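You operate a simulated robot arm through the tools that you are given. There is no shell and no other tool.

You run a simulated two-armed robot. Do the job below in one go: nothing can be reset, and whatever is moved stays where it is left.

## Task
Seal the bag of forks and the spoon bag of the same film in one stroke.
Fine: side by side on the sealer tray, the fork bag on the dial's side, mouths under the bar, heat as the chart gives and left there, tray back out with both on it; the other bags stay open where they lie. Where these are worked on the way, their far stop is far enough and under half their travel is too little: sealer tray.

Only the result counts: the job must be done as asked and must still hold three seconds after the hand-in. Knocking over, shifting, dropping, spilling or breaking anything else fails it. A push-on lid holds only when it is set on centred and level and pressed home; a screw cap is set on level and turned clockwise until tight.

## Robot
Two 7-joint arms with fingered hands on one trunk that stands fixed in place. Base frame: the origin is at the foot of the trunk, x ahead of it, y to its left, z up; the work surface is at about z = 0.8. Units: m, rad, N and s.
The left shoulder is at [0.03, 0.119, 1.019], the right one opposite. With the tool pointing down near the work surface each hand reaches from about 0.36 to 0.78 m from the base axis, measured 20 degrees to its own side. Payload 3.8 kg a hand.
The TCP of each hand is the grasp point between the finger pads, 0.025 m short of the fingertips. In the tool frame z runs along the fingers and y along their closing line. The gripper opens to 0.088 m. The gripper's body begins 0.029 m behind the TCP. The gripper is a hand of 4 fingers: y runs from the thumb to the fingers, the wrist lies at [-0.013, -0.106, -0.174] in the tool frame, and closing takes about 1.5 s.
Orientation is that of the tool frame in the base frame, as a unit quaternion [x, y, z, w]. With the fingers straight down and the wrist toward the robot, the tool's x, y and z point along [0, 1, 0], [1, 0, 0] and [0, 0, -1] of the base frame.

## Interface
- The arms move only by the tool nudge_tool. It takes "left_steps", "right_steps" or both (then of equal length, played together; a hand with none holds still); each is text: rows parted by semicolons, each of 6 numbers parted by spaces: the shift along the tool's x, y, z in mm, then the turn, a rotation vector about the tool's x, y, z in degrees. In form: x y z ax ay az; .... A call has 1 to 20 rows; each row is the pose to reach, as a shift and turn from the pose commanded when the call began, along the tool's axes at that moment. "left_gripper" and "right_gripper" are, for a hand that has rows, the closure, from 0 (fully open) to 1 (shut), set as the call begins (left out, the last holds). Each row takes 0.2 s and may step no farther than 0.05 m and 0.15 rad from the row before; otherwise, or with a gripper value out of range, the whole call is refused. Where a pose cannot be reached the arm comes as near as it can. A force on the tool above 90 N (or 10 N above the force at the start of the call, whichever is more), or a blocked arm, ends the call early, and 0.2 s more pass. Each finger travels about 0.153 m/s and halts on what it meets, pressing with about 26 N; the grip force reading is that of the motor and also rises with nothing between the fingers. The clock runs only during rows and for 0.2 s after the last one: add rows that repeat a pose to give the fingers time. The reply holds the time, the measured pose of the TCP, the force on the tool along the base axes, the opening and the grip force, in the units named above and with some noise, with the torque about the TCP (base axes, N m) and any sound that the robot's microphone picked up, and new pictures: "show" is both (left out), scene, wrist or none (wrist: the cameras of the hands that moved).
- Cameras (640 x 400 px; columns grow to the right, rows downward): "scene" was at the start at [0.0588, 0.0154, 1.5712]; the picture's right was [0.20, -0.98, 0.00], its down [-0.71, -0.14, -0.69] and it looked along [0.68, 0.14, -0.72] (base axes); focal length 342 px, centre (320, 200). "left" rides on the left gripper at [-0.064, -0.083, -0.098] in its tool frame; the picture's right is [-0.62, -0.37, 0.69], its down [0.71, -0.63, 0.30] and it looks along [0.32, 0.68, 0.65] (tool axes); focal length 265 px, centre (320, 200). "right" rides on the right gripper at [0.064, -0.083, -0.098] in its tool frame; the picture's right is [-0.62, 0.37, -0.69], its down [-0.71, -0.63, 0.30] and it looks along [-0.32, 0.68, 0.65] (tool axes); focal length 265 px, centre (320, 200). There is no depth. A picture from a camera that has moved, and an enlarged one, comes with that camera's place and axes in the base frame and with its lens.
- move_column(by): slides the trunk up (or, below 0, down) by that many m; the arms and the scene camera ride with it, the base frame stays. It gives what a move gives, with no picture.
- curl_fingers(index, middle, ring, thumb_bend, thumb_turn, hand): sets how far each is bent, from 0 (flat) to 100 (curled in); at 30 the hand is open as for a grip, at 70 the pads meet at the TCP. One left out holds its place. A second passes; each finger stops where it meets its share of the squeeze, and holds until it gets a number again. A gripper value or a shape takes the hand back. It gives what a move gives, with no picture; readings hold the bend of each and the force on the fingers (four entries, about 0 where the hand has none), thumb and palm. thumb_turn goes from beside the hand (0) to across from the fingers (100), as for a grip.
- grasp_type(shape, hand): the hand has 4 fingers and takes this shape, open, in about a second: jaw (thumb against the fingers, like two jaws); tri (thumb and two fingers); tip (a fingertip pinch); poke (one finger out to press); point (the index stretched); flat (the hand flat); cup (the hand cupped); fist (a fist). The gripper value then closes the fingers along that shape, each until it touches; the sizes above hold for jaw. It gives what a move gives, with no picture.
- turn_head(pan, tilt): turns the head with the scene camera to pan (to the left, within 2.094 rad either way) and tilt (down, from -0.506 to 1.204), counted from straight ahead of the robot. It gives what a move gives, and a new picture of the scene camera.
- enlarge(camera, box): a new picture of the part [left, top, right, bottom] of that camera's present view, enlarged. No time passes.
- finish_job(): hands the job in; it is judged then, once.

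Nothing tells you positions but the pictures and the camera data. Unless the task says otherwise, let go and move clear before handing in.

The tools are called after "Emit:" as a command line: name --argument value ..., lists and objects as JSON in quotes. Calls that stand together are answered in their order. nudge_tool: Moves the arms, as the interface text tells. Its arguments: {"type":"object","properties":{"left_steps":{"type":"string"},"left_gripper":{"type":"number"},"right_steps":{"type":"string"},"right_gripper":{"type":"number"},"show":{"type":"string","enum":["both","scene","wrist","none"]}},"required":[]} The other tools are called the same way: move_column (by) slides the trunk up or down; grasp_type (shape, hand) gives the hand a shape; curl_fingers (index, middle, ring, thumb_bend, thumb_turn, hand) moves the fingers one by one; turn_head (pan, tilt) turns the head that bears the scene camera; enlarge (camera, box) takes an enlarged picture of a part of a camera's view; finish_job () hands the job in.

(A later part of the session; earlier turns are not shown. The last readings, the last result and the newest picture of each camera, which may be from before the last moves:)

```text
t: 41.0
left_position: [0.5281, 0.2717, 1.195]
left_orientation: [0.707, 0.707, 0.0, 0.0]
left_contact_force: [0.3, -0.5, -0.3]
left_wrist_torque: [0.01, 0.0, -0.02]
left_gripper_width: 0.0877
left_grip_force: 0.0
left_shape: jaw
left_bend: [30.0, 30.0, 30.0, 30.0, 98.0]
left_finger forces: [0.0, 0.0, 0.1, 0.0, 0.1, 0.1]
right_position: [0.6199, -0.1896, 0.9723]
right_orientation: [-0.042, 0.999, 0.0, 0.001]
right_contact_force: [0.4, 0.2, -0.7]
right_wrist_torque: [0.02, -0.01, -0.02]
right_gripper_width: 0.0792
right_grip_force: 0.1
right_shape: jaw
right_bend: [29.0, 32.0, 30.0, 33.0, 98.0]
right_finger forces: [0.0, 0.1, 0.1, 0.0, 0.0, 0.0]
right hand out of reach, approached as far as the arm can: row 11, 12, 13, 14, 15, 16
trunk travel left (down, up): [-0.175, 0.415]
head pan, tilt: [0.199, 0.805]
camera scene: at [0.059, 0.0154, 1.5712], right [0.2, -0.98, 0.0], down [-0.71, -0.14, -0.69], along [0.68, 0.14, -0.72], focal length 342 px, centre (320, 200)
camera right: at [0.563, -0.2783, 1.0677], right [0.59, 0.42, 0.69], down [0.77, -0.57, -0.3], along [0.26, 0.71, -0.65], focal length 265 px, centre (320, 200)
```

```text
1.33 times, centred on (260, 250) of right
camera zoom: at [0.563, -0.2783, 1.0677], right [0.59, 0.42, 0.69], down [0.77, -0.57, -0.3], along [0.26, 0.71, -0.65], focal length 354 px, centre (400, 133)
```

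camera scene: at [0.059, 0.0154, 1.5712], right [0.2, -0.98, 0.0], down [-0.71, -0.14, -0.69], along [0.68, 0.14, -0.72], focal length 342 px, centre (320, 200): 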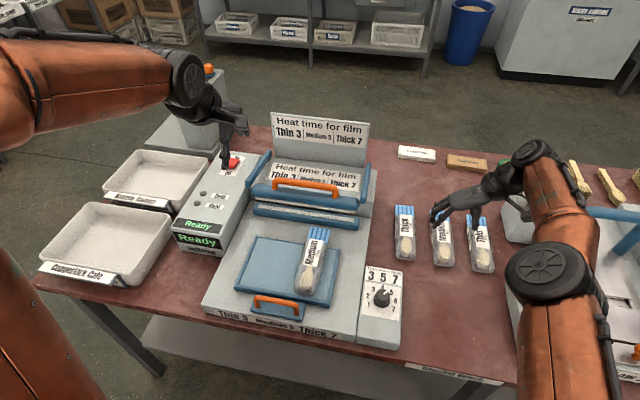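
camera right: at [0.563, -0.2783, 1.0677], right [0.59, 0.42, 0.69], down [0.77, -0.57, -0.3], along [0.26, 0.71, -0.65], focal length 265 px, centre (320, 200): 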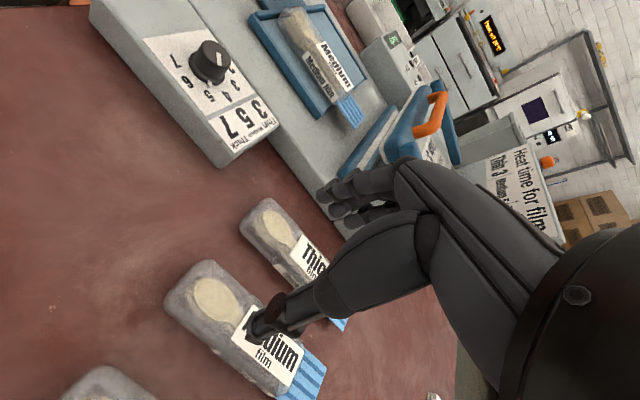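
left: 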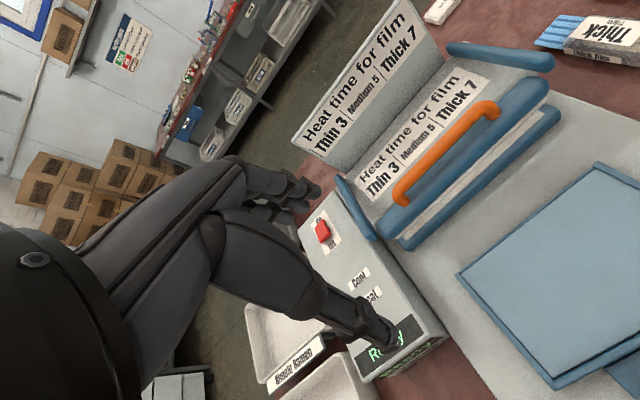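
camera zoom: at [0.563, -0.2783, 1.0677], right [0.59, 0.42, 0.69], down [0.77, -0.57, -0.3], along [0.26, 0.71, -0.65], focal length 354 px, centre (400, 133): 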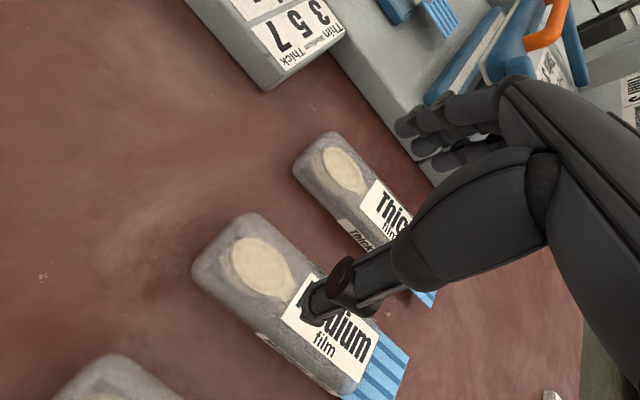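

The medium spoon bag is beyond reach with this upright sideways hand; it stopped at x = 0.62. If I tilt the hand 30 degrees about the closing line, the wrist comes back toward the robot and the reach grows. The fork bag is fine on the tray.

Emit:
nudge_tool --right_steps "0 0 0 0 -7.5 0; 0 0 0 0 -15 0; 0 0 0 0 -22.5 0; 0 0 0 0 -30 0; 0 0 0 0 -30 0; 0 0 0 0 -30 0" --show "both"

Emit:
enlarge --camera "scene" --box '[370, 170, 530, 310]'

Emit:
enlarge --camera "right" --box '[100, 100, 420, 400]'

```text
t: 42.4
left_position: [0.5287, 0.2706, 1.1964]
left_orientation: [0.707, 0.707, 0.0, 0.0]
left_contact_force: [0.2, 0.8, 0.1]
left_wrist_torque: [0.01, 0.02, -0.01]
left_gripper_width: 0.0876
left_grip_force: 0.0
left_shape: jaw
left_bend: [30.0, 30.0, 30.0, 30.0, 98.0]
left_finger forces: [0.0, 0.0, 0.0, 0.0, 0.0, 0.1]
right_position: [0.6204, -0.1903, 0.9699]
right_orientation: [-0.042, 0.965, 0.012, 0.259]
right_contact_force: [0.0, -0.6, 0.2]
right_wrist_torque: [0.04, 0.01, 0.01]
right_gripper_width: 0.0789
right_grip_force: 0.1
right_shape: jaw
right_bend: [29.0, 32.0, 30.0, 33.0, 98.0]
right_finger forces: [0.0, 0.0, 0.0, 0.0, 0.1, 0.1]
trunk travel left (down, up): [-0.175, 0.415]
head pan, tilt: [0.199, 0.805]
camera scene: at [0.0587, 0.0151, 1.5712], right [0.2, -0.98, 0.0], down [-0.71, -0.14, -0.69], along [0.68, 0.14, -0.72], focal length 342 px, centre (320, 200)
camera right: at [0.5226, -0.2827, 1.0219], right [0.16, 0.38, 0.91], down [0.82, -0.56, 0.09], along [0.55, 0.73, -0.4], focal length 265 px, centre (320, 200)
```

scene: 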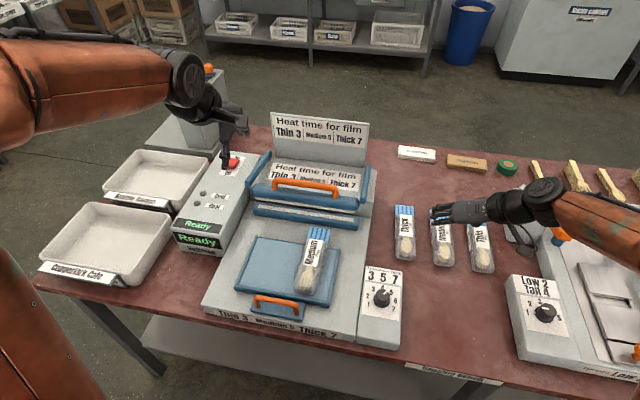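
right: 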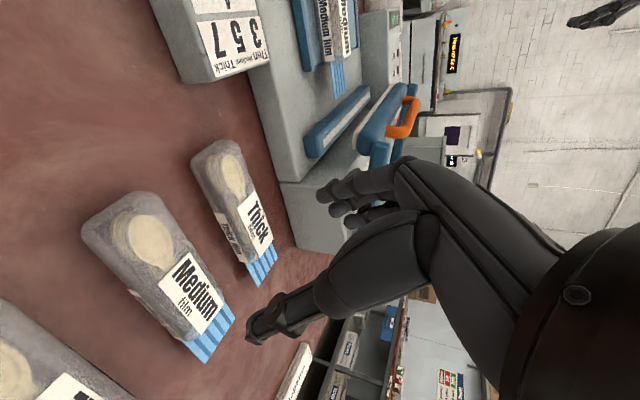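

```text
2.86 times, centred on (450, 240) of scene
camera zoom: at [0.0587, 0.0151, 1.5712], right [0.2, -0.98, 0.0], down [-0.71, -0.14, -0.69], along [0.68, 0.14, -0.72], focal length 977 px, centre (-51, 86)
```

zoom: 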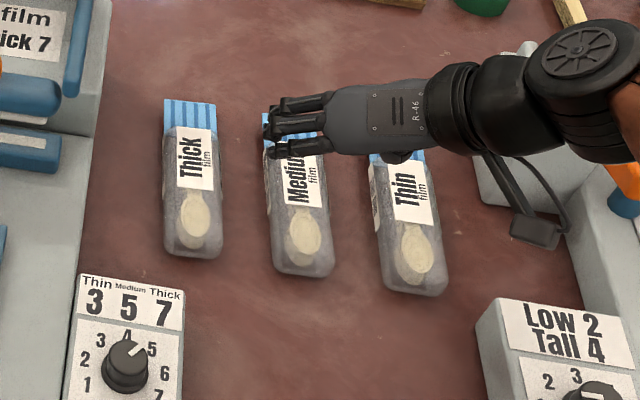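

```text
1.33 times, centred on (260, 250) of right
camera zoom: at [0.5226, -0.2827, 1.0219], right [0.16, 0.38, 0.91], down [0.82, -0.56, 0.09], along [0.55, 0.73, -0.4], focal length 354 px, centre (400, 133)
```

zoom: 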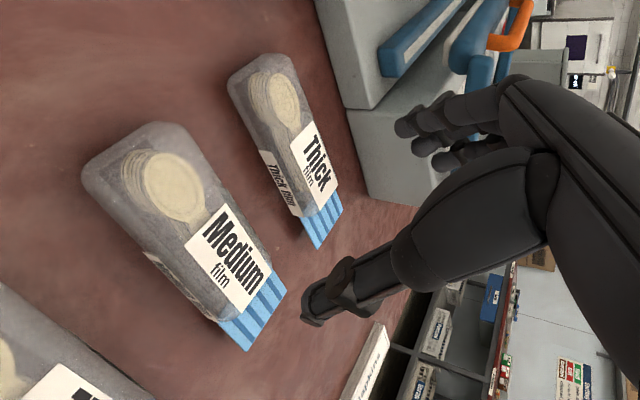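

The arm holds at (0.62, -0.19, 0.97) with the tilt. The bag's axis runs from (0.607, -0.206) to (0.799, -0.197). I approach along the tilted tool axis and stop above the bag to check the alignment.

Emit:
nudge_tool --right_steps "-3 -9 10 0 0 0; -7 -18 30 0 0 0; -7 -18 55 0 0 0; -7 -18 75 0 0 0; -7 -18 75 0 0 0" --show "both"

Emit:
enlarge --camera "scene" --box '[370, 170, 530, 310]'

Emit:
enlarge --camera "right" --box '[100, 100, 420, 400]'

```text
t: 43.6
left_position: [0.527, 0.2726, 1.1957]
left_orientation: [0.708, 0.707, 0.0, 0.0]
left_contact_force: [-0.8, 0.1, 0.6]
left_wrist_torque: [0.01, 0.02, 0.01]
left_gripper_width: 0.0877
left_grip_force: 0.0
left_shape: jaw
left_bend: [30.0, 30.0, 30.0, 30.0, 98.0]
left_finger forces: [0.0, 0.0, 0.0, 0.1, 0.0, 0.1]
right_position: [0.6654, -0.2042, 0.9075]
right_orientation: [-0.041, 0.965, 0.011, 0.258]
right_contact_force: [0.8, 0.9, -0.8]
right_wrist_torque: [-0.03, -0.02, 0.0]
right_gripper_width: 0.0792
right_grip_force: 0.1
right_shape: jaw
right_bend: [29.0, 32.0, 30.0, 33.0, 98.0]
right_finger forces: [0.0, 0.0, 0.1, 0.1, 0.0, 0.0]
trunk travel left (down, up): [-0.175, 0.415]
head pan, tilt: [0.199, 0.805]
camera scene: at [0.0586, 0.0153, 1.5713], right [0.2, -0.98, 0.0], down [-0.71, -0.14, -0.69], along [0.68, 0.14, -0.72], focal length 342 px, centre (320, 200)
camera right: at [0.5679, -0.2964, 0.9596], right [0.16, 0.38, 0.91], down [0.82, -0.56, 0.09], along [0.55, 0.73, -0.4], focal length 265 px, centre (320, 200)
```

scene: 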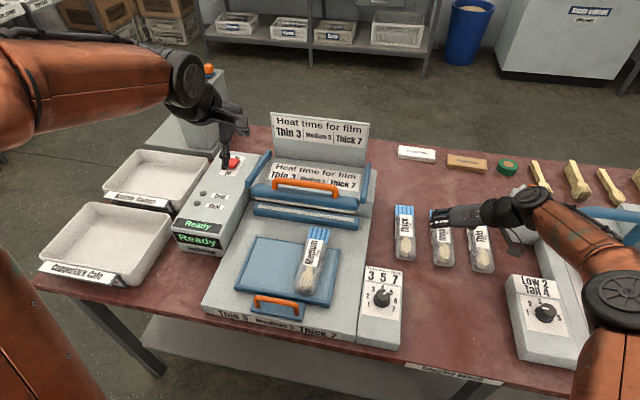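
right: 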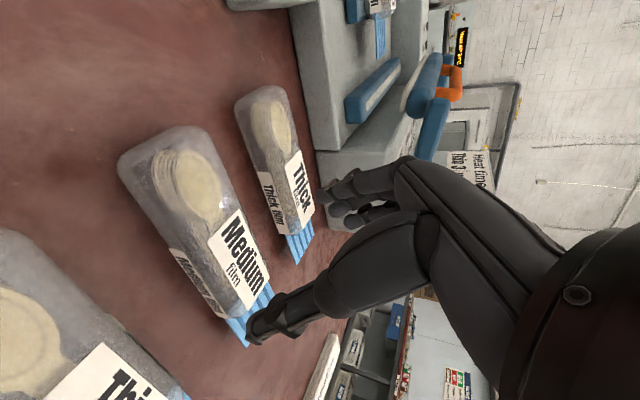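

```text
2.86 times, centred on (450, 240) of scene
camera zoom: at [0.0586, 0.0153, 1.5713], right [0.2, -0.98, 0.0], down [-0.71, -0.14, -0.69], along [0.68, 0.14, -0.72], focal length 977 px, centre (-51, 86)
```

zoom: 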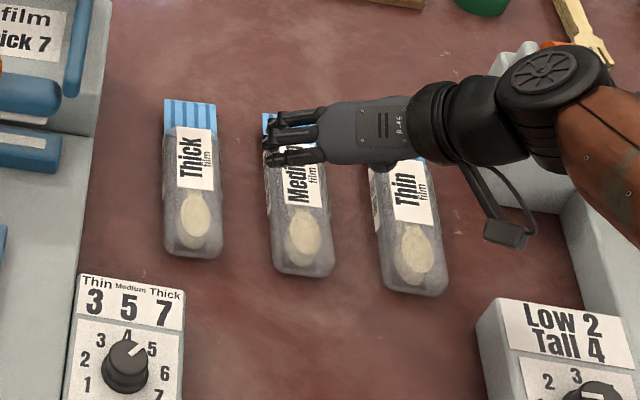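

```text
1.33 times, centred on (260, 250) of right
camera zoom: at [0.5679, -0.2964, 0.9596], right [0.16, 0.38, 0.91], down [0.82, -0.56, 0.09], along [0.55, 0.73, -0.4], focal length 354 px, centre (400, 133)
```

zoom: 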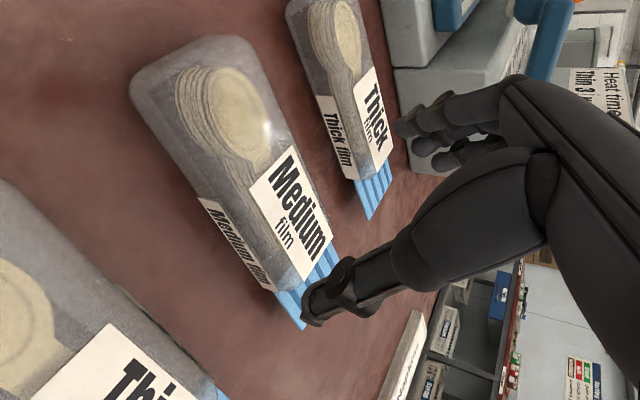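

Emit:
nudge_tool --right_steps "4 1 15 0 0 0; 8 2.5 30 0 0 0; 12 2.5 45 0 0 0; 14 2.5 57 0 0 0; 14 2.5 57 0 0 0" --show "both"

Emit:
enlarge --camera "scene" --box '[370, 170, 530, 310]'

Emit:
enlarge --camera "right" --box '[100, 100, 420, 400]'

```text
t: 44.8
left_position: [0.5269, 0.2716, 1.1953]
left_orientation: [0.707, 0.707, 0.0, 0.0]
left_contact_force: [-0.5, -0.3, -0.1]
left_wrist_torque: [0.02, 0.01, 0.01]
left_gripper_width: 0.0878
left_grip_force: 0.2
left_shape: jaw
left_bend: [30.0, 30.0, 30.0, 30.0, 98.0]
left_finger forces: [0.0, 0.0, 0.0, 0.0, 0.0, 0.0]
right_position: [0.6816, -0.2004, 0.8528]
right_orientation: [-0.042, 0.965, 0.011, 0.258]
right_contact_force: [0.9, 0.4, -0.7]
right_wrist_torque: [0.01, 0.0, 0.01]
right_gripper_width: 0.0789
right_grip_force: 0.1
right_shape: jaw
right_bend: [29.0, 32.0, 30.0, 33.0, 98.0]
right_finger forces: [0.0, 0.0, 0.0, 0.0, 0.0, 0.1]
trunk travel left (down, up): [-0.175, 0.415]
head pan, tilt: [0.199, 0.805]
camera scene: at [0.0587, 0.0151, 1.5713], right [0.2, -0.98, 0.0], down [-0.71, -0.14, -0.69], along [0.68, 0.14, -0.72], focal length 342 px, centre (320, 200)
camera right: at [0.5837, -0.2924, 0.9037], right [0.16, 0.38, 0.91], down [0.82, -0.56, 0.09], along [0.55, 0.73, -0.4], focal length 265 px, centre (320, 200)
```

scene: 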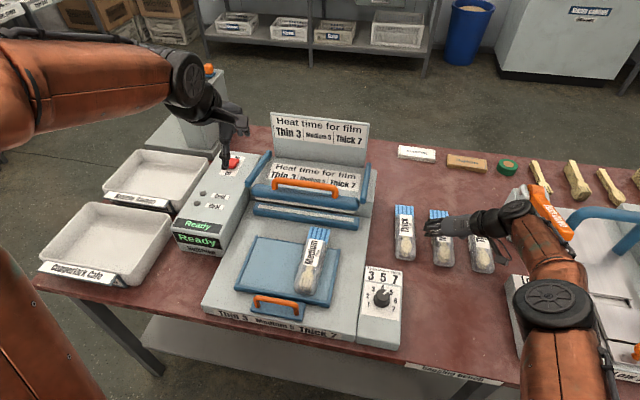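
right: 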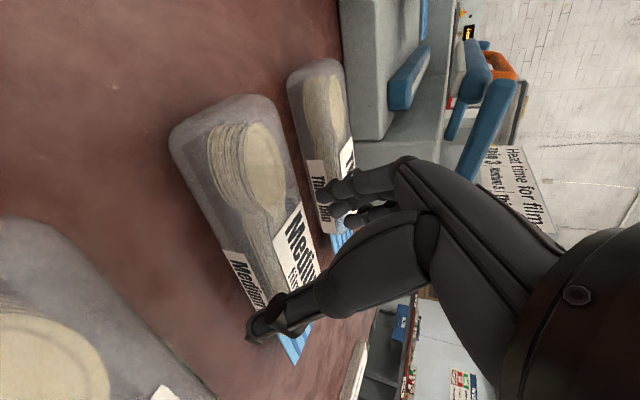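

```text
2.86 times, centred on (450, 240) of scene
camera zoom: at [0.0587, 0.0151, 1.5713], right [0.2, -0.98, 0.0], down [-0.71, -0.14, -0.69], along [0.68, 0.14, -0.72], focal length 977 px, centre (-51, 86)
```

zoom: 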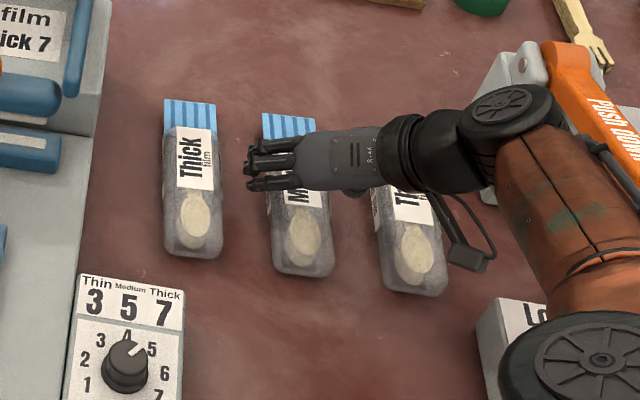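

```text
1.33 times, centred on (260, 250) of right
camera zoom: at [0.5837, -0.2924, 0.9037], right [0.16, 0.38, 0.91], down [0.82, -0.56, 0.09], along [0.55, 0.73, -0.4], focal length 354 px, centre (400, 133)
```

zoom: 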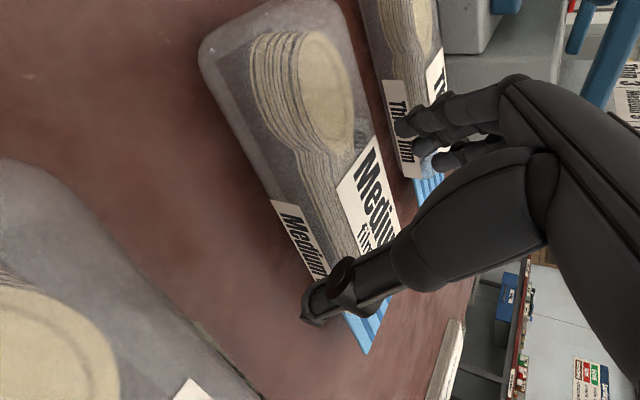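

Thumb and fingers straddle the spoon bag with clear gaps on both sides. I go the last 18 mm down and close.

Emit:
nudge_tool --right_steps "1.8 0 10 0 0 0; 3.7 0 19.5 0 0 0; 3.7 0 19.5 0 0 0" --show "none"

Emit:
nudge_tool --right_steps "0 0 0 0 0 0; 0 0 0 0 0 0; 0 0 0 0 0 0; 0 0 0 0 0 0; 0 0 0 0 0 0; 0 0 0 0 0 0; 0 0 0 0 0 0" --right_gripper 0.7 --show "both"

Emit:
enlarge --camera "scene" --box '[370, 170, 530, 310]'

Emit:
enlarge --camera "right" --box '[100, 100, 420, 400]'

```text
t: 45.6
left_position: [0.5283, 0.2724, 1.1938]
left_orientation: [0.707, 0.707, -0.001, 0.0]
left_contact_force: [-0.3, 1.2, -0.6]
left_wrist_torque: [-0.04, 0.02, 0.01]
left_gripper_width: 0.0876
left_grip_force: 0.1
left_shape: jaw
left_bend: [30.0, 30.0, 30.0, 30.0, 98.0]
left_finger forces: [0.1, 0.0, 0.0, 0.0, 0.1, 0.1]
right_position: [0.6793, -0.1997, 0.8392]
right_orientation: [-0.041, 0.965, 0.012, 0.259]
right_contact_force: [-0.2, -0.4, 0.0]
right_wrist_torque: [0.01, 0.0, -0.01]
right_gripper_width: 0.0791
right_grip_force: 0.0
right_shape: jaw
right_bend: [29.0, 32.0, 30.0, 33.0, 98.0]
right_finger forces: [0.1, 0.0, 0.0, 0.1, 0.0, 0.0]
right hand out of reach, approached as far as the arm can: row 1, 2, 3
trunk travel left (down, up): [-0.175, 0.415]
head pan, tilt: [0.199, 0.805]
```

```text
t: 47.2
left_position: [0.5279, 0.2732, 1.1948]
left_orientation: [0.707, 0.707, 0.0, 0.0]
left_contact_force: [0.7, -0.4, -0.6]
left_wrist_torque: [0.01, 0.0, -0.02]
left_gripper_width: 0.0874
left_grip_force: 0.0
left_shape: jaw
left_bend: [30.0, 30.0, 30.0, 30.0, 98.0]
left_finger forces: [0.0, 0.0, 0.1, 0.0, 0.0, 0.0]
right_position: [0.6779, -0.1994, 0.8381]
right_orientation: [-0.041, 0.965, 0.011, 0.259]
right_contact_force: [0.2, 0.0, 0.9]
right_wrist_torque: [0.02, -0.05, 0.0]
right_gripper_width: 0.0478
right_grip_force: 25.9
right_shape: jaw
right_bend: [74.0, 43.0, 44.0, 67.0, 100.0]
right_finger forces: [13.2, 7.5, 5.0, 0.0, 23.7, 0.1]
trunk travel left (down, up): [-0.175, 0.415]
head pan, tilt: [0.199, 0.805]
camera scene: at [0.0589, 0.0154, 1.5712], right [0.2, -0.98, 0.0], down [-0.71, -0.14, -0.69], along [0.68, 0.14, -0.72], focal length 342 px, centre (320, 200)
camera right: at [0.5811, -0.2912, 0.891], right [0.16, 0.38, 0.91], down [0.82, -0.56, 0.09], along [0.55, 0.73, -0.4], focal length 265 px, centre (320, 200)
```

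scene: 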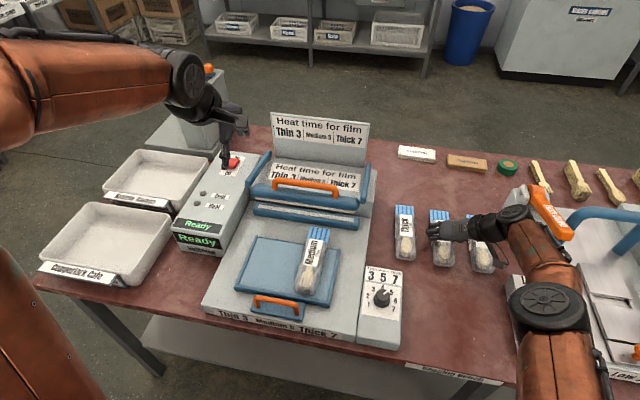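
right: 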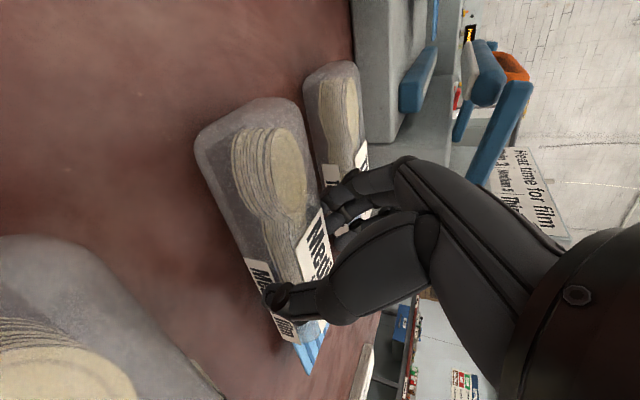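

```text
2.86 times, centred on (450, 240) of scene
camera zoom: at [0.0589, 0.0154, 1.5712], right [0.2, -0.98, 0.0], down [-0.71, -0.14, -0.69], along [0.68, 0.14, -0.72], focal length 977 px, centre (-51, 86)
```

zoom: 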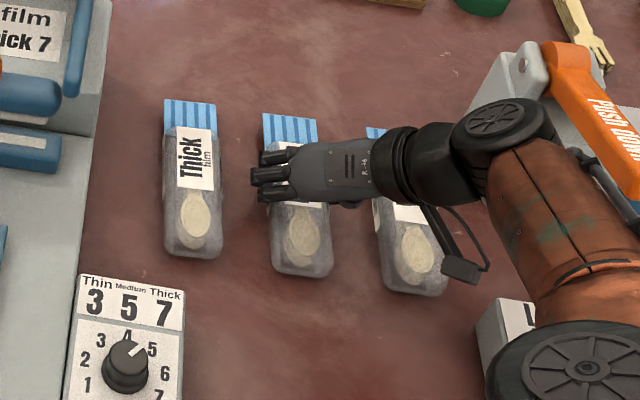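

```text
1.33 times, centred on (260, 250) of right
camera zoom: at [0.5811, -0.2912, 0.891], right [0.16, 0.38, 0.91], down [0.82, -0.56, 0.09], along [0.55, 0.73, -0.4], focal length 354 px, centre (400, 133)
```

zoom: 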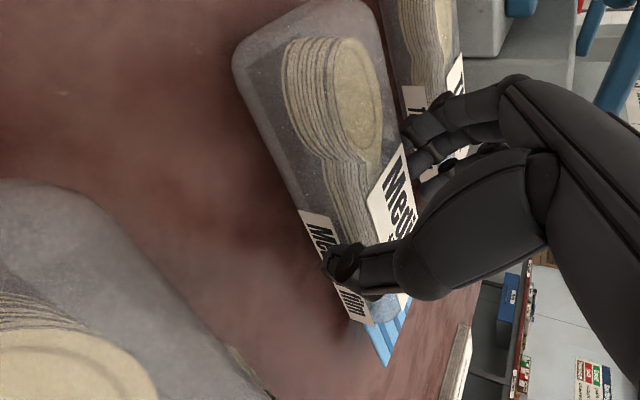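

The spoon bag is gripped firmly and has not shifted. I lift it and draw back a little.

Emit:
nudge_tool --right_steps "-3.1 0.1 -7.4 0 0 0; -5.7 0.5 -19.8 0 0 0; -9.6 1.4 -46.5 0 0 0; -11.7 2.7 -80 0 0 0; -12 4.5 -120.2 0 0 0; -12 4.5 -120.2 0 0 0" --show "both"

Emit:
enlarge --camera "scene" --box '[370, 170, 530, 310]'

```text
t: 48.6
left_position: [0.5297, 0.2721, 1.1943]
left_orientation: [0.707, 0.708, 0.0, 0.0]
left_contact_force: [-0.7, 0.6, -0.7]
left_wrist_torque: [0.01, 0.0, 0.01]
left_gripper_width: 0.0877
left_grip_force: 0.0
left_shape: jaw
left_bend: [30.0, 30.0, 30.0, 30.0, 98.0]
left_finger forces: [0.0, 0.0, 0.0, 0.1, 0.1, 0.0]
right_position: [0.63, -0.1995, 0.9488]
right_orientation: [-0.041, 0.965, 0.011, 0.258]
right_contact_force: [0.0, 1.0, -1.0]
right_wrist_torque: [0.01, 0.0, -0.02]
right_gripper_width: 0.0476
right_grip_force: 26.2
right_shape: jaw
right_bend: [74.0, 43.0, 44.0, 67.0, 100.0]
right_finger forces: [13.3, 7.4, 4.3, 0.0, 23.7, 0.1]
trunk travel left (down, up): [-0.175, 0.415]
head pan, tilt: [0.199, 0.805]
camera scene: at [0.0598, 0.0154, 1.5712], right [0.2, -0.98, 0.0], down [-0.71, -0.14, -0.69], along [0.68, 0.14, -0.72], focal length 342 px, centre (320, 200)
camera right: at [0.5316, -0.2909, 1.0005], right [0.16, 0.38, 0.91], down [0.82, -0.56, 0.09], along [0.55, 0.73, -0.4], focal length 265 px, centre (320, 200)
```

scene: 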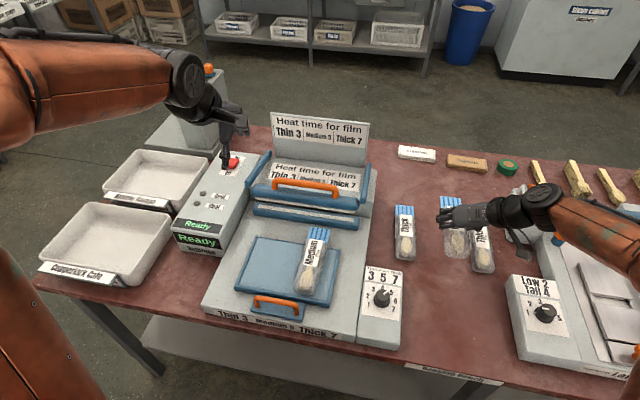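
right: 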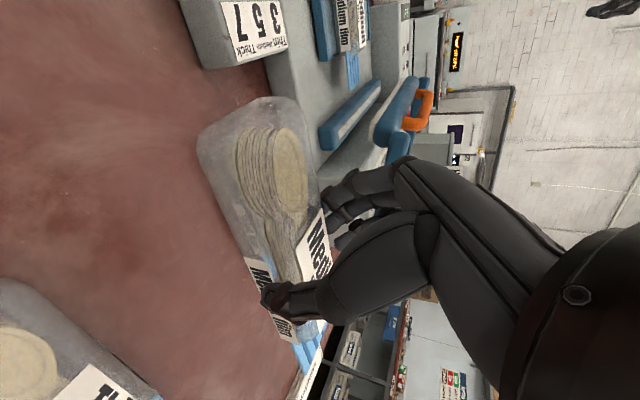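

```text
2.86 times, centred on (450, 240) of scene
camera zoom: at [0.0598, 0.0154, 1.5712], right [0.2, -0.98, 0.0], down [-0.71, -0.14, -0.69], along [0.68, 0.14, -0.72], focal length 977 px, centre (-51, 86)
```

zoom: 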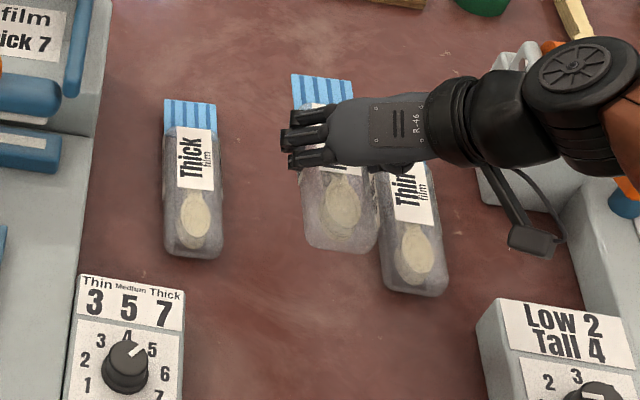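

The spoon bag is lifted. I first draw it back to x = 0.503 to clear the sealer's bars, then carry it over to the tray's left half.

Emit:
nudge_tool --right_steps "24.9 2.8 -20.2 0 0 0; 49.8 5.6 -40.3 0 0 0; 74.7 8.3 -60.5 0 0 0; 99.6 11.1 -80.6 0 0 0; 96.7 49.6 -78.9 0.3 0 0.5; 93.8 88.2 -77.1 0.6 0 1; 90.9 126.7 -75.4 0.9 0 1.5; 88 165.3 -73.7 1.2 0 2; 85.1 203.8 -71.9 1.5 0 2.6; 82.3 242.3 -70.2 1.5 0 2.6; 79.4 280.9 -68.4 1.5 0 2.6; 76.5 319.4 -66.7 1.5 0 2.6; 73.6 358 -65 1.5 0 2.6; 70.7 396.5 -63.2 1.5 0 2.6; 67.8 435 -61.5 1.5 0 2.6; 67.8 435 -61.5 1.5 0 2.6; 67.8 435 -61.5 1.5 0 2.6" --show "both"

Emit:
enlarge --camera "scene" --box '[220, 180, 380, 320]'

Emit:
enlarge --camera "left" --box '[320, 80, 640, 400]'

```text
t: 52.2
left_position: [0.529, 0.2717, 1.1942]
left_orientation: [0.707, 0.707, 0.001, 0.001]
left_contact_force: [0.3, 0.7, 0.3]
left_wrist_torque: [-0.01, -0.03, -0.02]
left_gripper_width: 0.0874
left_grip_force: 0.1
left_shape: jaw
left_bend: [30.0, 30.0, 30.0, 30.0, 98.0]
left_finger forces: [0.0, 0.0, 0.1, 0.0, 0.1, 0.0]
right_position: [0.5026, 0.226, 0.968]
right_orientation: [-0.017, 0.966, 0.004, 0.259]
right_contact_force: [-0.3, -0.5, -0.3]
right_wrist_torque: [-0.02, 0.02, -0.01]
right_gripper_width: 0.0476
right_grip_force: 26.2
right_shape: jaw
right_bend: [74.0, 43.0, 44.0, 67.0, 100.0]
right_finger forces: [13.2, 7.3, 3.7, 0.0, 23.7, 0.1]
trunk travel left (down, up): [-0.175, 0.415]
head pan, tilt: [0.199, 0.805]
camera scene: at [0.0589, 0.0161, 1.5712], right [0.2, -0.98, 0.0], down [-0.71, -0.14, -0.69], along [0.68, 0.14, -0.72], focal length 342 px, centre (320, 200)
camera right: at [0.3999, 0.1395, 1.0204], right [0.18, 0.38, 0.91], down [0.79, -0.6, 0.09], along [0.58, 0.7, -0.4], focal length 265 px, centre (320, 200)
```

scene: 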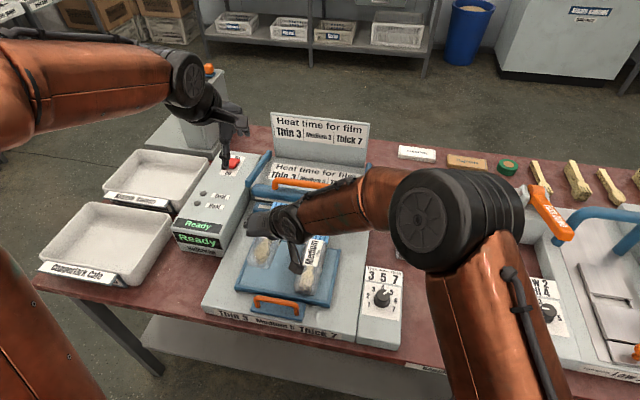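
right: 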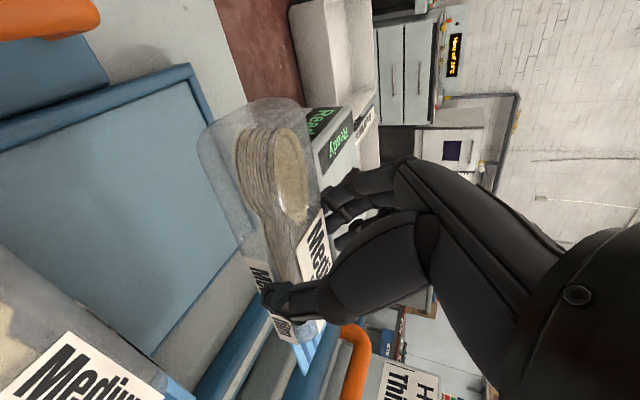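

```text
2.86 times, centred on (300, 250) of scene
camera zoom: at [0.0589, 0.0161, 1.5712], right [0.2, -0.98, 0.0], down [-0.71, -0.14, -0.69], along [0.68, 0.14, -0.72], focal length 977 px, centre (377, 57)
```

zoom: 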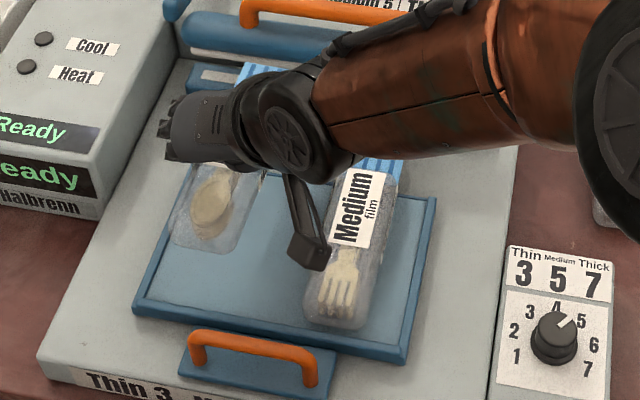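

```text
1.25 times, centred on (480, 240) of left
camera zoom: at [0.4454, 0.2081, 1.2948], right [-0.37, -0.62, -0.69], down [-0.63, 0.71, -0.3], along [0.68, 0.32, -0.65], focal length 332 px, centre (120, 150)
```

zoom: 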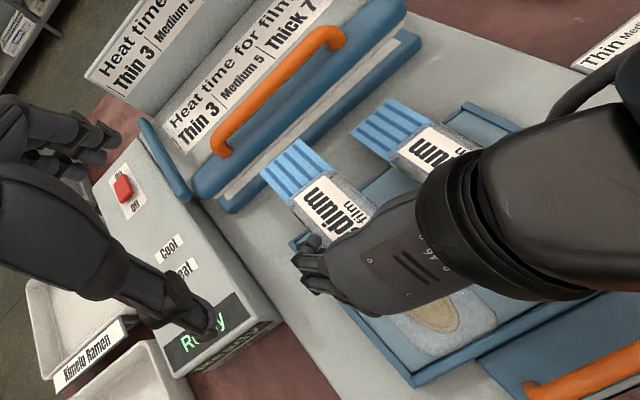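

Near end at x about 0.436, edges at y 0.201–0.254: well placed beside the fork bag. I lower it.

Emit:
nudge_tool --right_steps "10 0 17.3 0 0 0; 20 0 34.7 0 0 0; 27.5 0 47.7 0 0 0; 33 0 57.2 0 0 0; 33 0 57.2 0 0 0" --show "both"

Emit:
enlarge --camera "scene" --box '[220, 180, 380, 320]'

Emit:
enlarge --camera "right" --box '[0, 0, 420, 400]'

```text
t: 53.4
left_position: [0.5278, 0.2723, 1.1951]
left_orientation: [0.707, 0.707, 0.0, 0.0]
left_contact_force: [-0.7, -0.4, 0.4]
left_wrist_torque: [0.0, 0.01, 0.02]
left_gripper_width: 0.0875
left_grip_force: 0.0
left_shape: jaw
left_bend: [30.0, 30.0, 30.0, 30.0, 98.0]
left_finger forces: [0.1, 0.0, 0.1, 0.0, 0.1, 0.1]
right_position: [0.5034, 0.2267, 0.9026]
right_orientation: [-0.016, 0.966, 0.004, 0.259]
right_contact_force: [0.4, -0.2, 0.2]
right_wrist_torque: [0.02, 0.01, -0.01]
right_gripper_width: 0.0477
right_grip_force: 26.0
right_shape: jaw
right_bend: [74.0, 43.0, 44.0, 67.0, 100.0]
right_finger forces: [13.3, 7.5, 3.7, 0.1, 23.7, 0.0]
trunk travel left (down, up): [-0.175, 0.415]
head pan, tilt: [0.199, 0.805]
camera scene: at [0.0589, 0.0155, 1.5712], right [0.2, -0.98, 0.0], down [-0.71, -0.14, -0.69], along [0.68, 0.14, -0.72], focal length 342 px, centre (320, 200)
camera right: at [0.4002, 0.1404, 0.9544], right [0.18, 0.37, 0.91], down [0.79, -0.6, 0.09], along [0.58, 0.7, -0.4], focal length 265 px, centre (320, 200)
```

scene: 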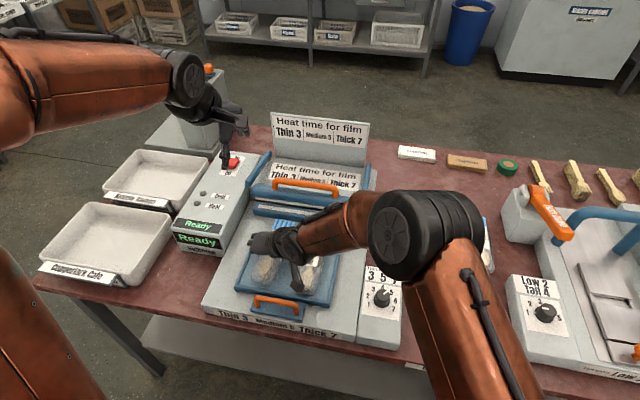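
right: 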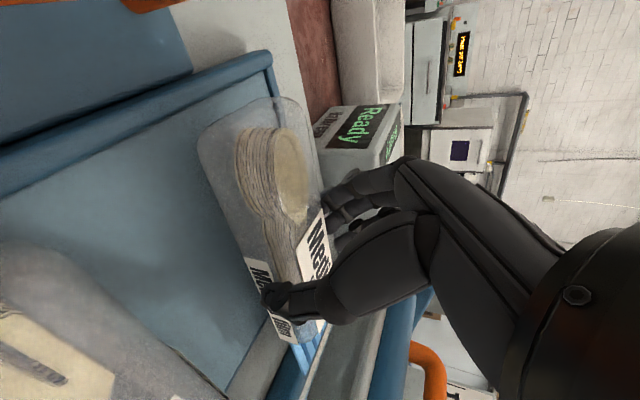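

```text
2.86 times, centred on (300, 250) of scene
camera zoom: at [0.0589, 0.0155, 1.5712], right [0.2, -0.98, 0.0], down [-0.71, -0.14, -0.69], along [0.68, 0.14, -0.72], focal length 977 px, centre (377, 57)
```

zoom: 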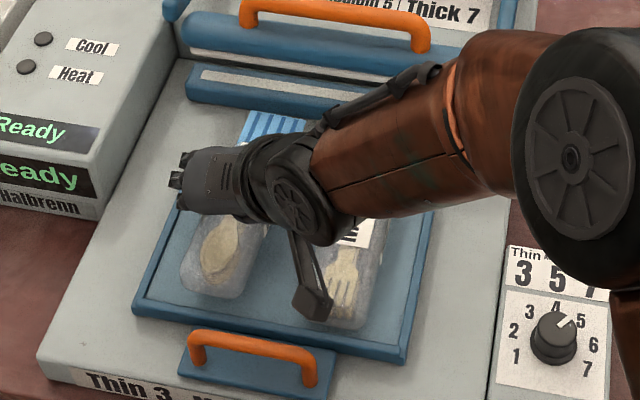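

```text
1.00 times, centred on (210, 200) of right (not enlarged: the box is as wide or as high as the picture)
camera zoom: at [0.4002, 0.1404, 0.9544], right [0.18, 0.37, 0.91], down [0.79, -0.6, 0.09], along [0.58, 0.7, -0.4], focal length 265 px, centre (430, 200)
```

zoom: 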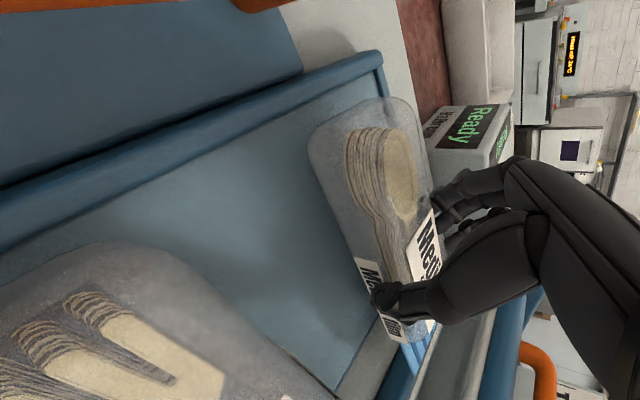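

Emit:
nudge_tool --right_steps "2.5 0 4.3 0 0 0; 5 0 8.7 0 0 0; 5 0 8.7 0 0 0" --show "none"

Emit:
nudge_tool --right_steps "0.75 0 1.3 0 0 0; 0.75 0 1.3 0 0 0" --show "none"

Emit:
nudge_tool --right_steps "0.75 0 1.3 0 0 0; 0.75 0 1.3 0 0 0" --show "none"

```text
t: 54.2
left_position: [0.5278, 0.2722, 1.1954]
left_orientation: [0.708, 0.707, 0.0, 0.0]
left_contact_force: [0.0, -0.6, 0.6]
left_wrist_torque: [0.0, 0.03, 0.02]
left_gripper_width: 0.088
left_grip_force: 0.1
left_shape: jaw
left_bend: [30.0, 30.0, 30.0, 30.0, 98.0]
left_finger forces: [0.1, 0.0, 0.0, 0.1, 0.0, 0.0]
right_position: [0.5018, 0.2272, 0.893]
right_orientation: [-0.016, 0.966, 0.005, 0.26]
right_contact_force: [-0.4, 0.0, 0.7]
right_wrist_torque: [0.0, -0.1, 0.0]
right_gripper_width: 0.0477
right_grip_force: 25.9
right_shape: jaw
right_bend: [74.0, 43.0, 44.0, 67.0, 100.0]
right_finger forces: [13.3, 7.5, 4.9, 0.0, 23.9, 0.1]
trunk travel left (down, up): [-0.175, 0.415]
head pan, tilt: [0.199, 0.805]
```

```text
t: 54.8
left_position: [0.528, 0.2719, 1.1953]
left_orientation: [0.707, 0.707, 0.001, 0.0]
left_contact_force: [0.5, -0.3, -0.9]
left_wrist_torque: [0.02, 0.01, 0.01]
left_gripper_width: 0.088
left_grip_force: 0.1
left_shape: jaw
left_bend: [30.0, 30.0, 30.0, 30.0, 98.0]
left_finger forces: [0.0, 0.2, 0.0, 0.0, 0.2, 0.0]
right_position: [0.5015, 0.2272, 0.8906]
right_orientation: [-0.016, 0.966, 0.004, 0.26]
right_contact_force: [-0.4, 0.1, 7.1]
right_wrist_torque: [0.03, -0.15, 0.04]
right_gripper_width: 0.0477
right_grip_force: 26.2
right_shape: jaw
right_bend: [74.0, 43.0, 44.0, 67.0, 100.0]
right_finger forces: [13.4, 7.5, 7.5, 0.1, 24.6, 0.0]
trunk travel left (down, up): [-0.175, 0.415]
head pan, tilt: [0.199, 0.805]
```

```text
t: 55.4
left_position: [0.5268, 0.2721, 1.1958]
left_orientation: [0.708, 0.706, 0.0, 0.0]
left_contact_force: [0.1, 0.5, 1.0]
left_wrist_torque: [-0.02, 0.01, 0.0]
left_gripper_width: 0.0874
left_grip_force: 0.0
left_shape: jaw
left_bend: [30.0, 30.0, 30.0, 30.0, 98.0]
left_finger forces: [0.1, 0.1, 0.0, 0.0, 0.0, 0.0]
right_position: [0.5018, 0.2266, 0.8909]
right_orientation: [-0.017, 0.965, 0.006, 0.26]
right_contact_force: [-0.4, 0.3, 15.0]
right_wrist_torque: [0.13, -0.31, -0.03]
right_gripper_width: 0.0477
right_grip_force: 25.3
right_shape: jaw
right_bend: [74.0, 43.0, 43.0, 67.0, 100.0]
right_finger forces: [13.8, 8.0, 11.1, 0.1, 25.1, 0.0]
trunk travel left (down, up): [-0.175, 0.415]
head pan, tilt: [0.199, 0.805]
```

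Contact with the tray at 15 N. I ease off 1 mm and open partly.

Emit:
nudge_tool --right_steps "-0.5 0 -0.9 0 0 0; -0.5 0 -0.9 0 0 0; -0.5 0 -0.9 0 0 0; -0.5 0 -0.9 0 0 0; -0.5 0 -0.9 0 0 0" --right_gripper 0.2 --show "wrist"

Emit:
nudge_tool --right_steps "-5 0 -8.7 0 0 0; -15 0 -26 0 0 0; -30 0 -52 0 0 0; -50 0 -86.7 0 0 0; -50 0 -86.7 0 0 0" --show "both"

Emit:
enlarge --camera "right" --box '[0, 0, 420, 400]'

```text
t: 56.6
left_position: [0.5277, 0.2721, 1.1954]
left_orientation: [0.707, 0.707, 0.0, 0.001]
left_contact_force: [0.4, 0.2, 0.8]
left_wrist_torque: [-0.05, 0.01, -0.01]
left_gripper_width: 0.0875
left_grip_force: 0.2
left_shape: jaw
left_bend: [30.0, 30.0, 30.0, 30.0, 98.0]
left_finger forces: [0.1, 0.0, 0.0, 0.0, 0.0, 0.0]
right_position: [0.5017, 0.2261, 0.8921]
right_orientation: [-0.017, 0.966, 0.004, 0.259]
right_contact_force: [0.0, -0.3, 0.2]
right_wrist_torque: [-0.02, 0.02, -0.04]
right_gripper_width: 0.0701
right_grip_force: 0.1
right_shape: jaw
right_bend: [27.0, 34.0, 32.0, 49.0, 99.0]
right_finger forces: [0.0, 0.0, 0.1, 0.1, 0.0, 0.1]
trunk travel left (down, up): [-0.175, 0.415]
head pan, tilt: [0.199, 0.805]
camera right: at [0.3996, 0.1398, 0.9419], right [0.18, 0.37, 0.91], down [0.79, -0.6, 0.09], along [0.58, 0.7, -0.4], focal length 265 px, centre (320, 200)
```

right: 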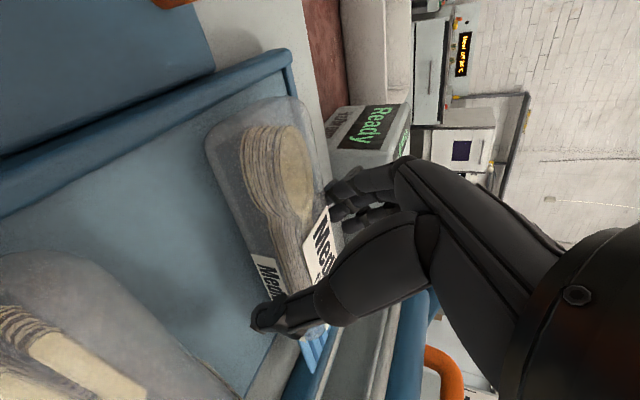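

```text
t: 57.8
left_position: [0.5284, 0.2719, 1.1945]
left_orientation: [0.707, 0.707, 0.0, 0.0]
left_contact_force: [0.5, -0.3, 0.2]
left_wrist_torque: [0.02, 0.0, 0.0]
left_gripper_width: 0.0876
left_grip_force: 0.0
left_shape: jaw
left_bend: [30.0, 30.0, 30.0, 30.0, 98.0]
left_finger forces: [0.0, 0.0, 0.1, 0.0, 0.0, 0.0]
right_position: [0.502, 0.2277, 0.9894]
right_orientation: [-0.015, 0.966, 0.004, 0.259]
right_contact_force: [0.2, 0.5, 0.2]
right_wrist_torque: [0.0, -0.03, 0.0]
right_gripper_width: 0.0703
right_grip_force: 0.1
right_shape: jaw
right_bend: [27.0, 34.0, 32.0, 49.0, 99.0]
right_finger forces: [0.0, 0.0, 0.0, 0.0, 0.0, 0.0]
trunk travel left (down, up): [-0.175, 0.415]
head pan, tilt: [0.199, 0.805]
camera scene: at [0.0593, 0.0159, 1.5712], right [0.2, -0.98, 0.0], down [-0.71, -0.14, -0.69], along [0.68, 0.14, -0.72], focal length 342 px, centre (320, 200)
camera right: at [0.4001, 0.141, 1.0421], right [0.18, 0.37, 0.91], down [0.79, -0.6, 0.09], along [0.58, 0.7, -0.4], focal length 265 px, centre (320, 200)
```

scene: 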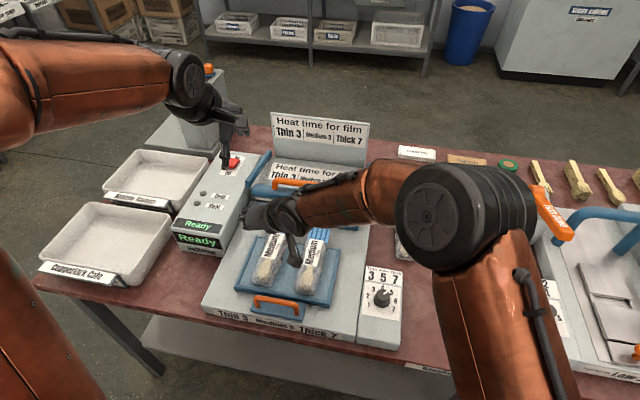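
right: 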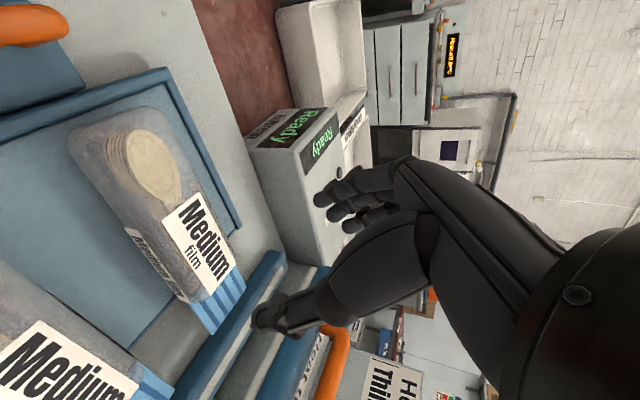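

```text
1.00 times, centred on (210, 200) of right (not enlarged: the box is as wide or as high as the picture)
camera zoom: at [0.4001, 0.141, 1.0421], right [0.18, 0.37, 0.91], down [0.79, -0.6, 0.09], along [0.58, 0.7, -0.4], focal length 265 px, centre (430, 200)
```

zoom: 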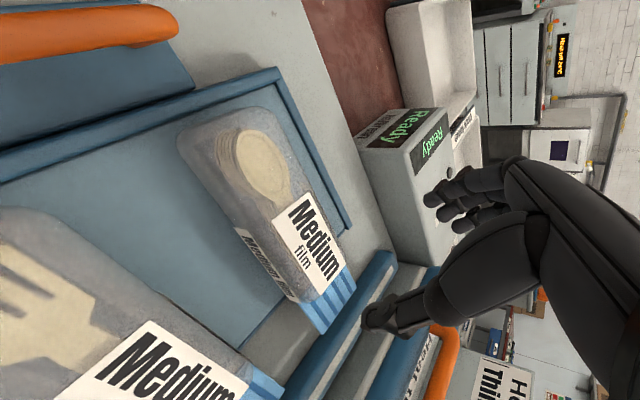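

Both bags are on the tray. I move the right arm away to the right and untilt it, then look at the whole arrangement.

Emit:
nudge_tool --right_steps "0.6 -35 -15 0 3 0; 1.3 -75 -30 0 6 0; 2 -115 -45 0 9 0; 2.6 -155 -60 0 12 0; 3.3 -195 -75 0 15 0; 4 -235 -85 0 18 0; 4.6 -275 -95 0 21 0; 5.3 -315 -105 0 24 0; 6 -355 -112 0 27 0; 6.6 -395 -119 0 30 0; 7.2 -430 -119 0 30 0; 7.2 -448 -119 0 30 0" --right_gripper 0 --show "scene"

Emit:
enlarge --camera "scene" --box '[220, 180, 380, 320]'

Emit:
enlarge --camera "left" --box '[320, 80, 640, 400]'

Emit:
enlarge --camera "scene" --box '[230, 100, 390, 240]'

```text
t: 60.4
left_position: [0.5284, 0.2717, 1.196]
left_orientation: [0.707, 0.707, 0.0, 0.001]
left_contact_force: [-0.2, 0.5, 0.0]
left_wrist_torque: [0.03, -0.03, -0.02]
left_gripper_width: 0.0874
left_grip_force: 0.0
left_shape: jaw
left_bend: [30.0, 30.0, 30.0, 30.0, 98.0]
left_finger forces: [0.1, 0.0, 0.0, 0.0, 0.1, 0.1]
right_position: [0.4514, -0.2228, 1.0906]
right_orientation: [-0.018, 1.0, 0.0, 0.0]
right_contact_force: [0.3, 0.4, 0.2]
right_wrist_torque: [0.04, 0.0, -0.01]
right_gripper_width: 0.0879
right_grip_force: 0.1
right_shape: jaw
right_bend: [30.0, 30.0, 30.0, 30.0, 98.0]
right_finger forces: [0.0, 0.0, 0.0, 0.0, 0.1, 0.0]
trunk travel left (down, up): [-0.175, 0.415]
head pan, tilt: [0.199, 0.805]
camera scene: at [0.0589, 0.0152, 1.5712], right [0.2, -0.98, 0.0], down [-0.71, -0.14, -0.69], along [0.68, 0.14, -0.72], focal length 342 px, centre (320, 200)
```

scene: 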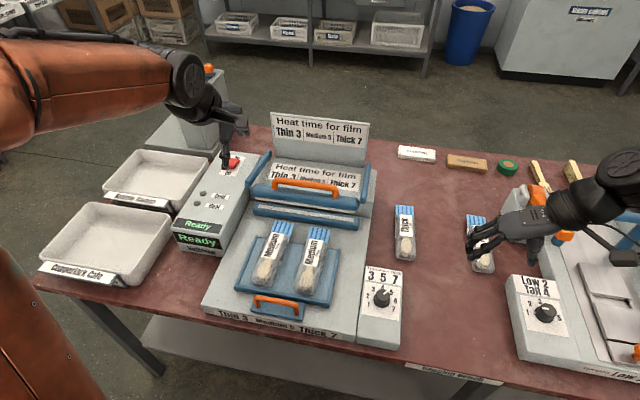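

```text
2.86 times, centred on (300, 250) of scene
camera zoom: at [0.0589, 0.0152, 1.5712], right [0.2, -0.98, 0.0], down [-0.71, -0.14, -0.69], along [0.68, 0.14, -0.72], focal length 977 px, centre (377, 57)
```

zoom: 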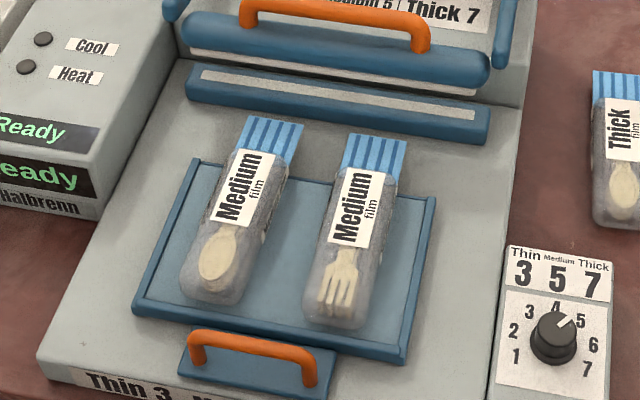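

```text
1.25 times, centred on (480, 240) of left
camera zoom: at [0.4454, 0.2074, 1.2949], right [-0.37, -0.62, -0.69], down [-0.63, 0.71, -0.3], along [0.68, 0.32, -0.65], focal length 332 px, centre (120, 150)
```

zoom: 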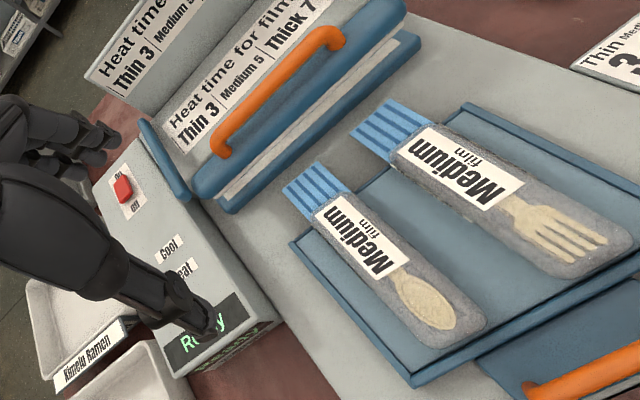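

```text
2.86 times, centred on (310, 170) of scene
camera zoom: at [0.0589, 0.0152, 1.5712], right [0.2, -0.98, 0.0], down [-0.71, -0.14, -0.69], along [0.68, 0.14, -0.72], focal length 977 px, centre (349, 286)
```

zoom: 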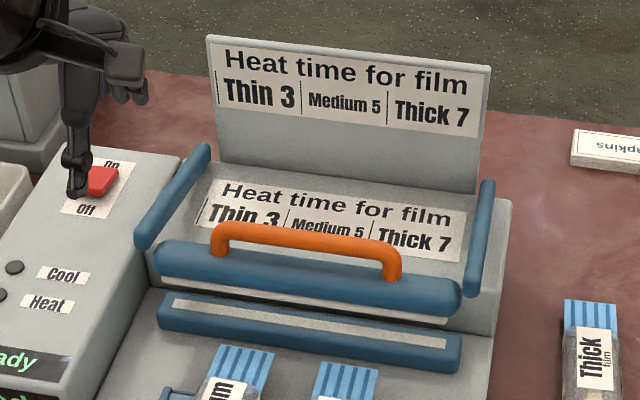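

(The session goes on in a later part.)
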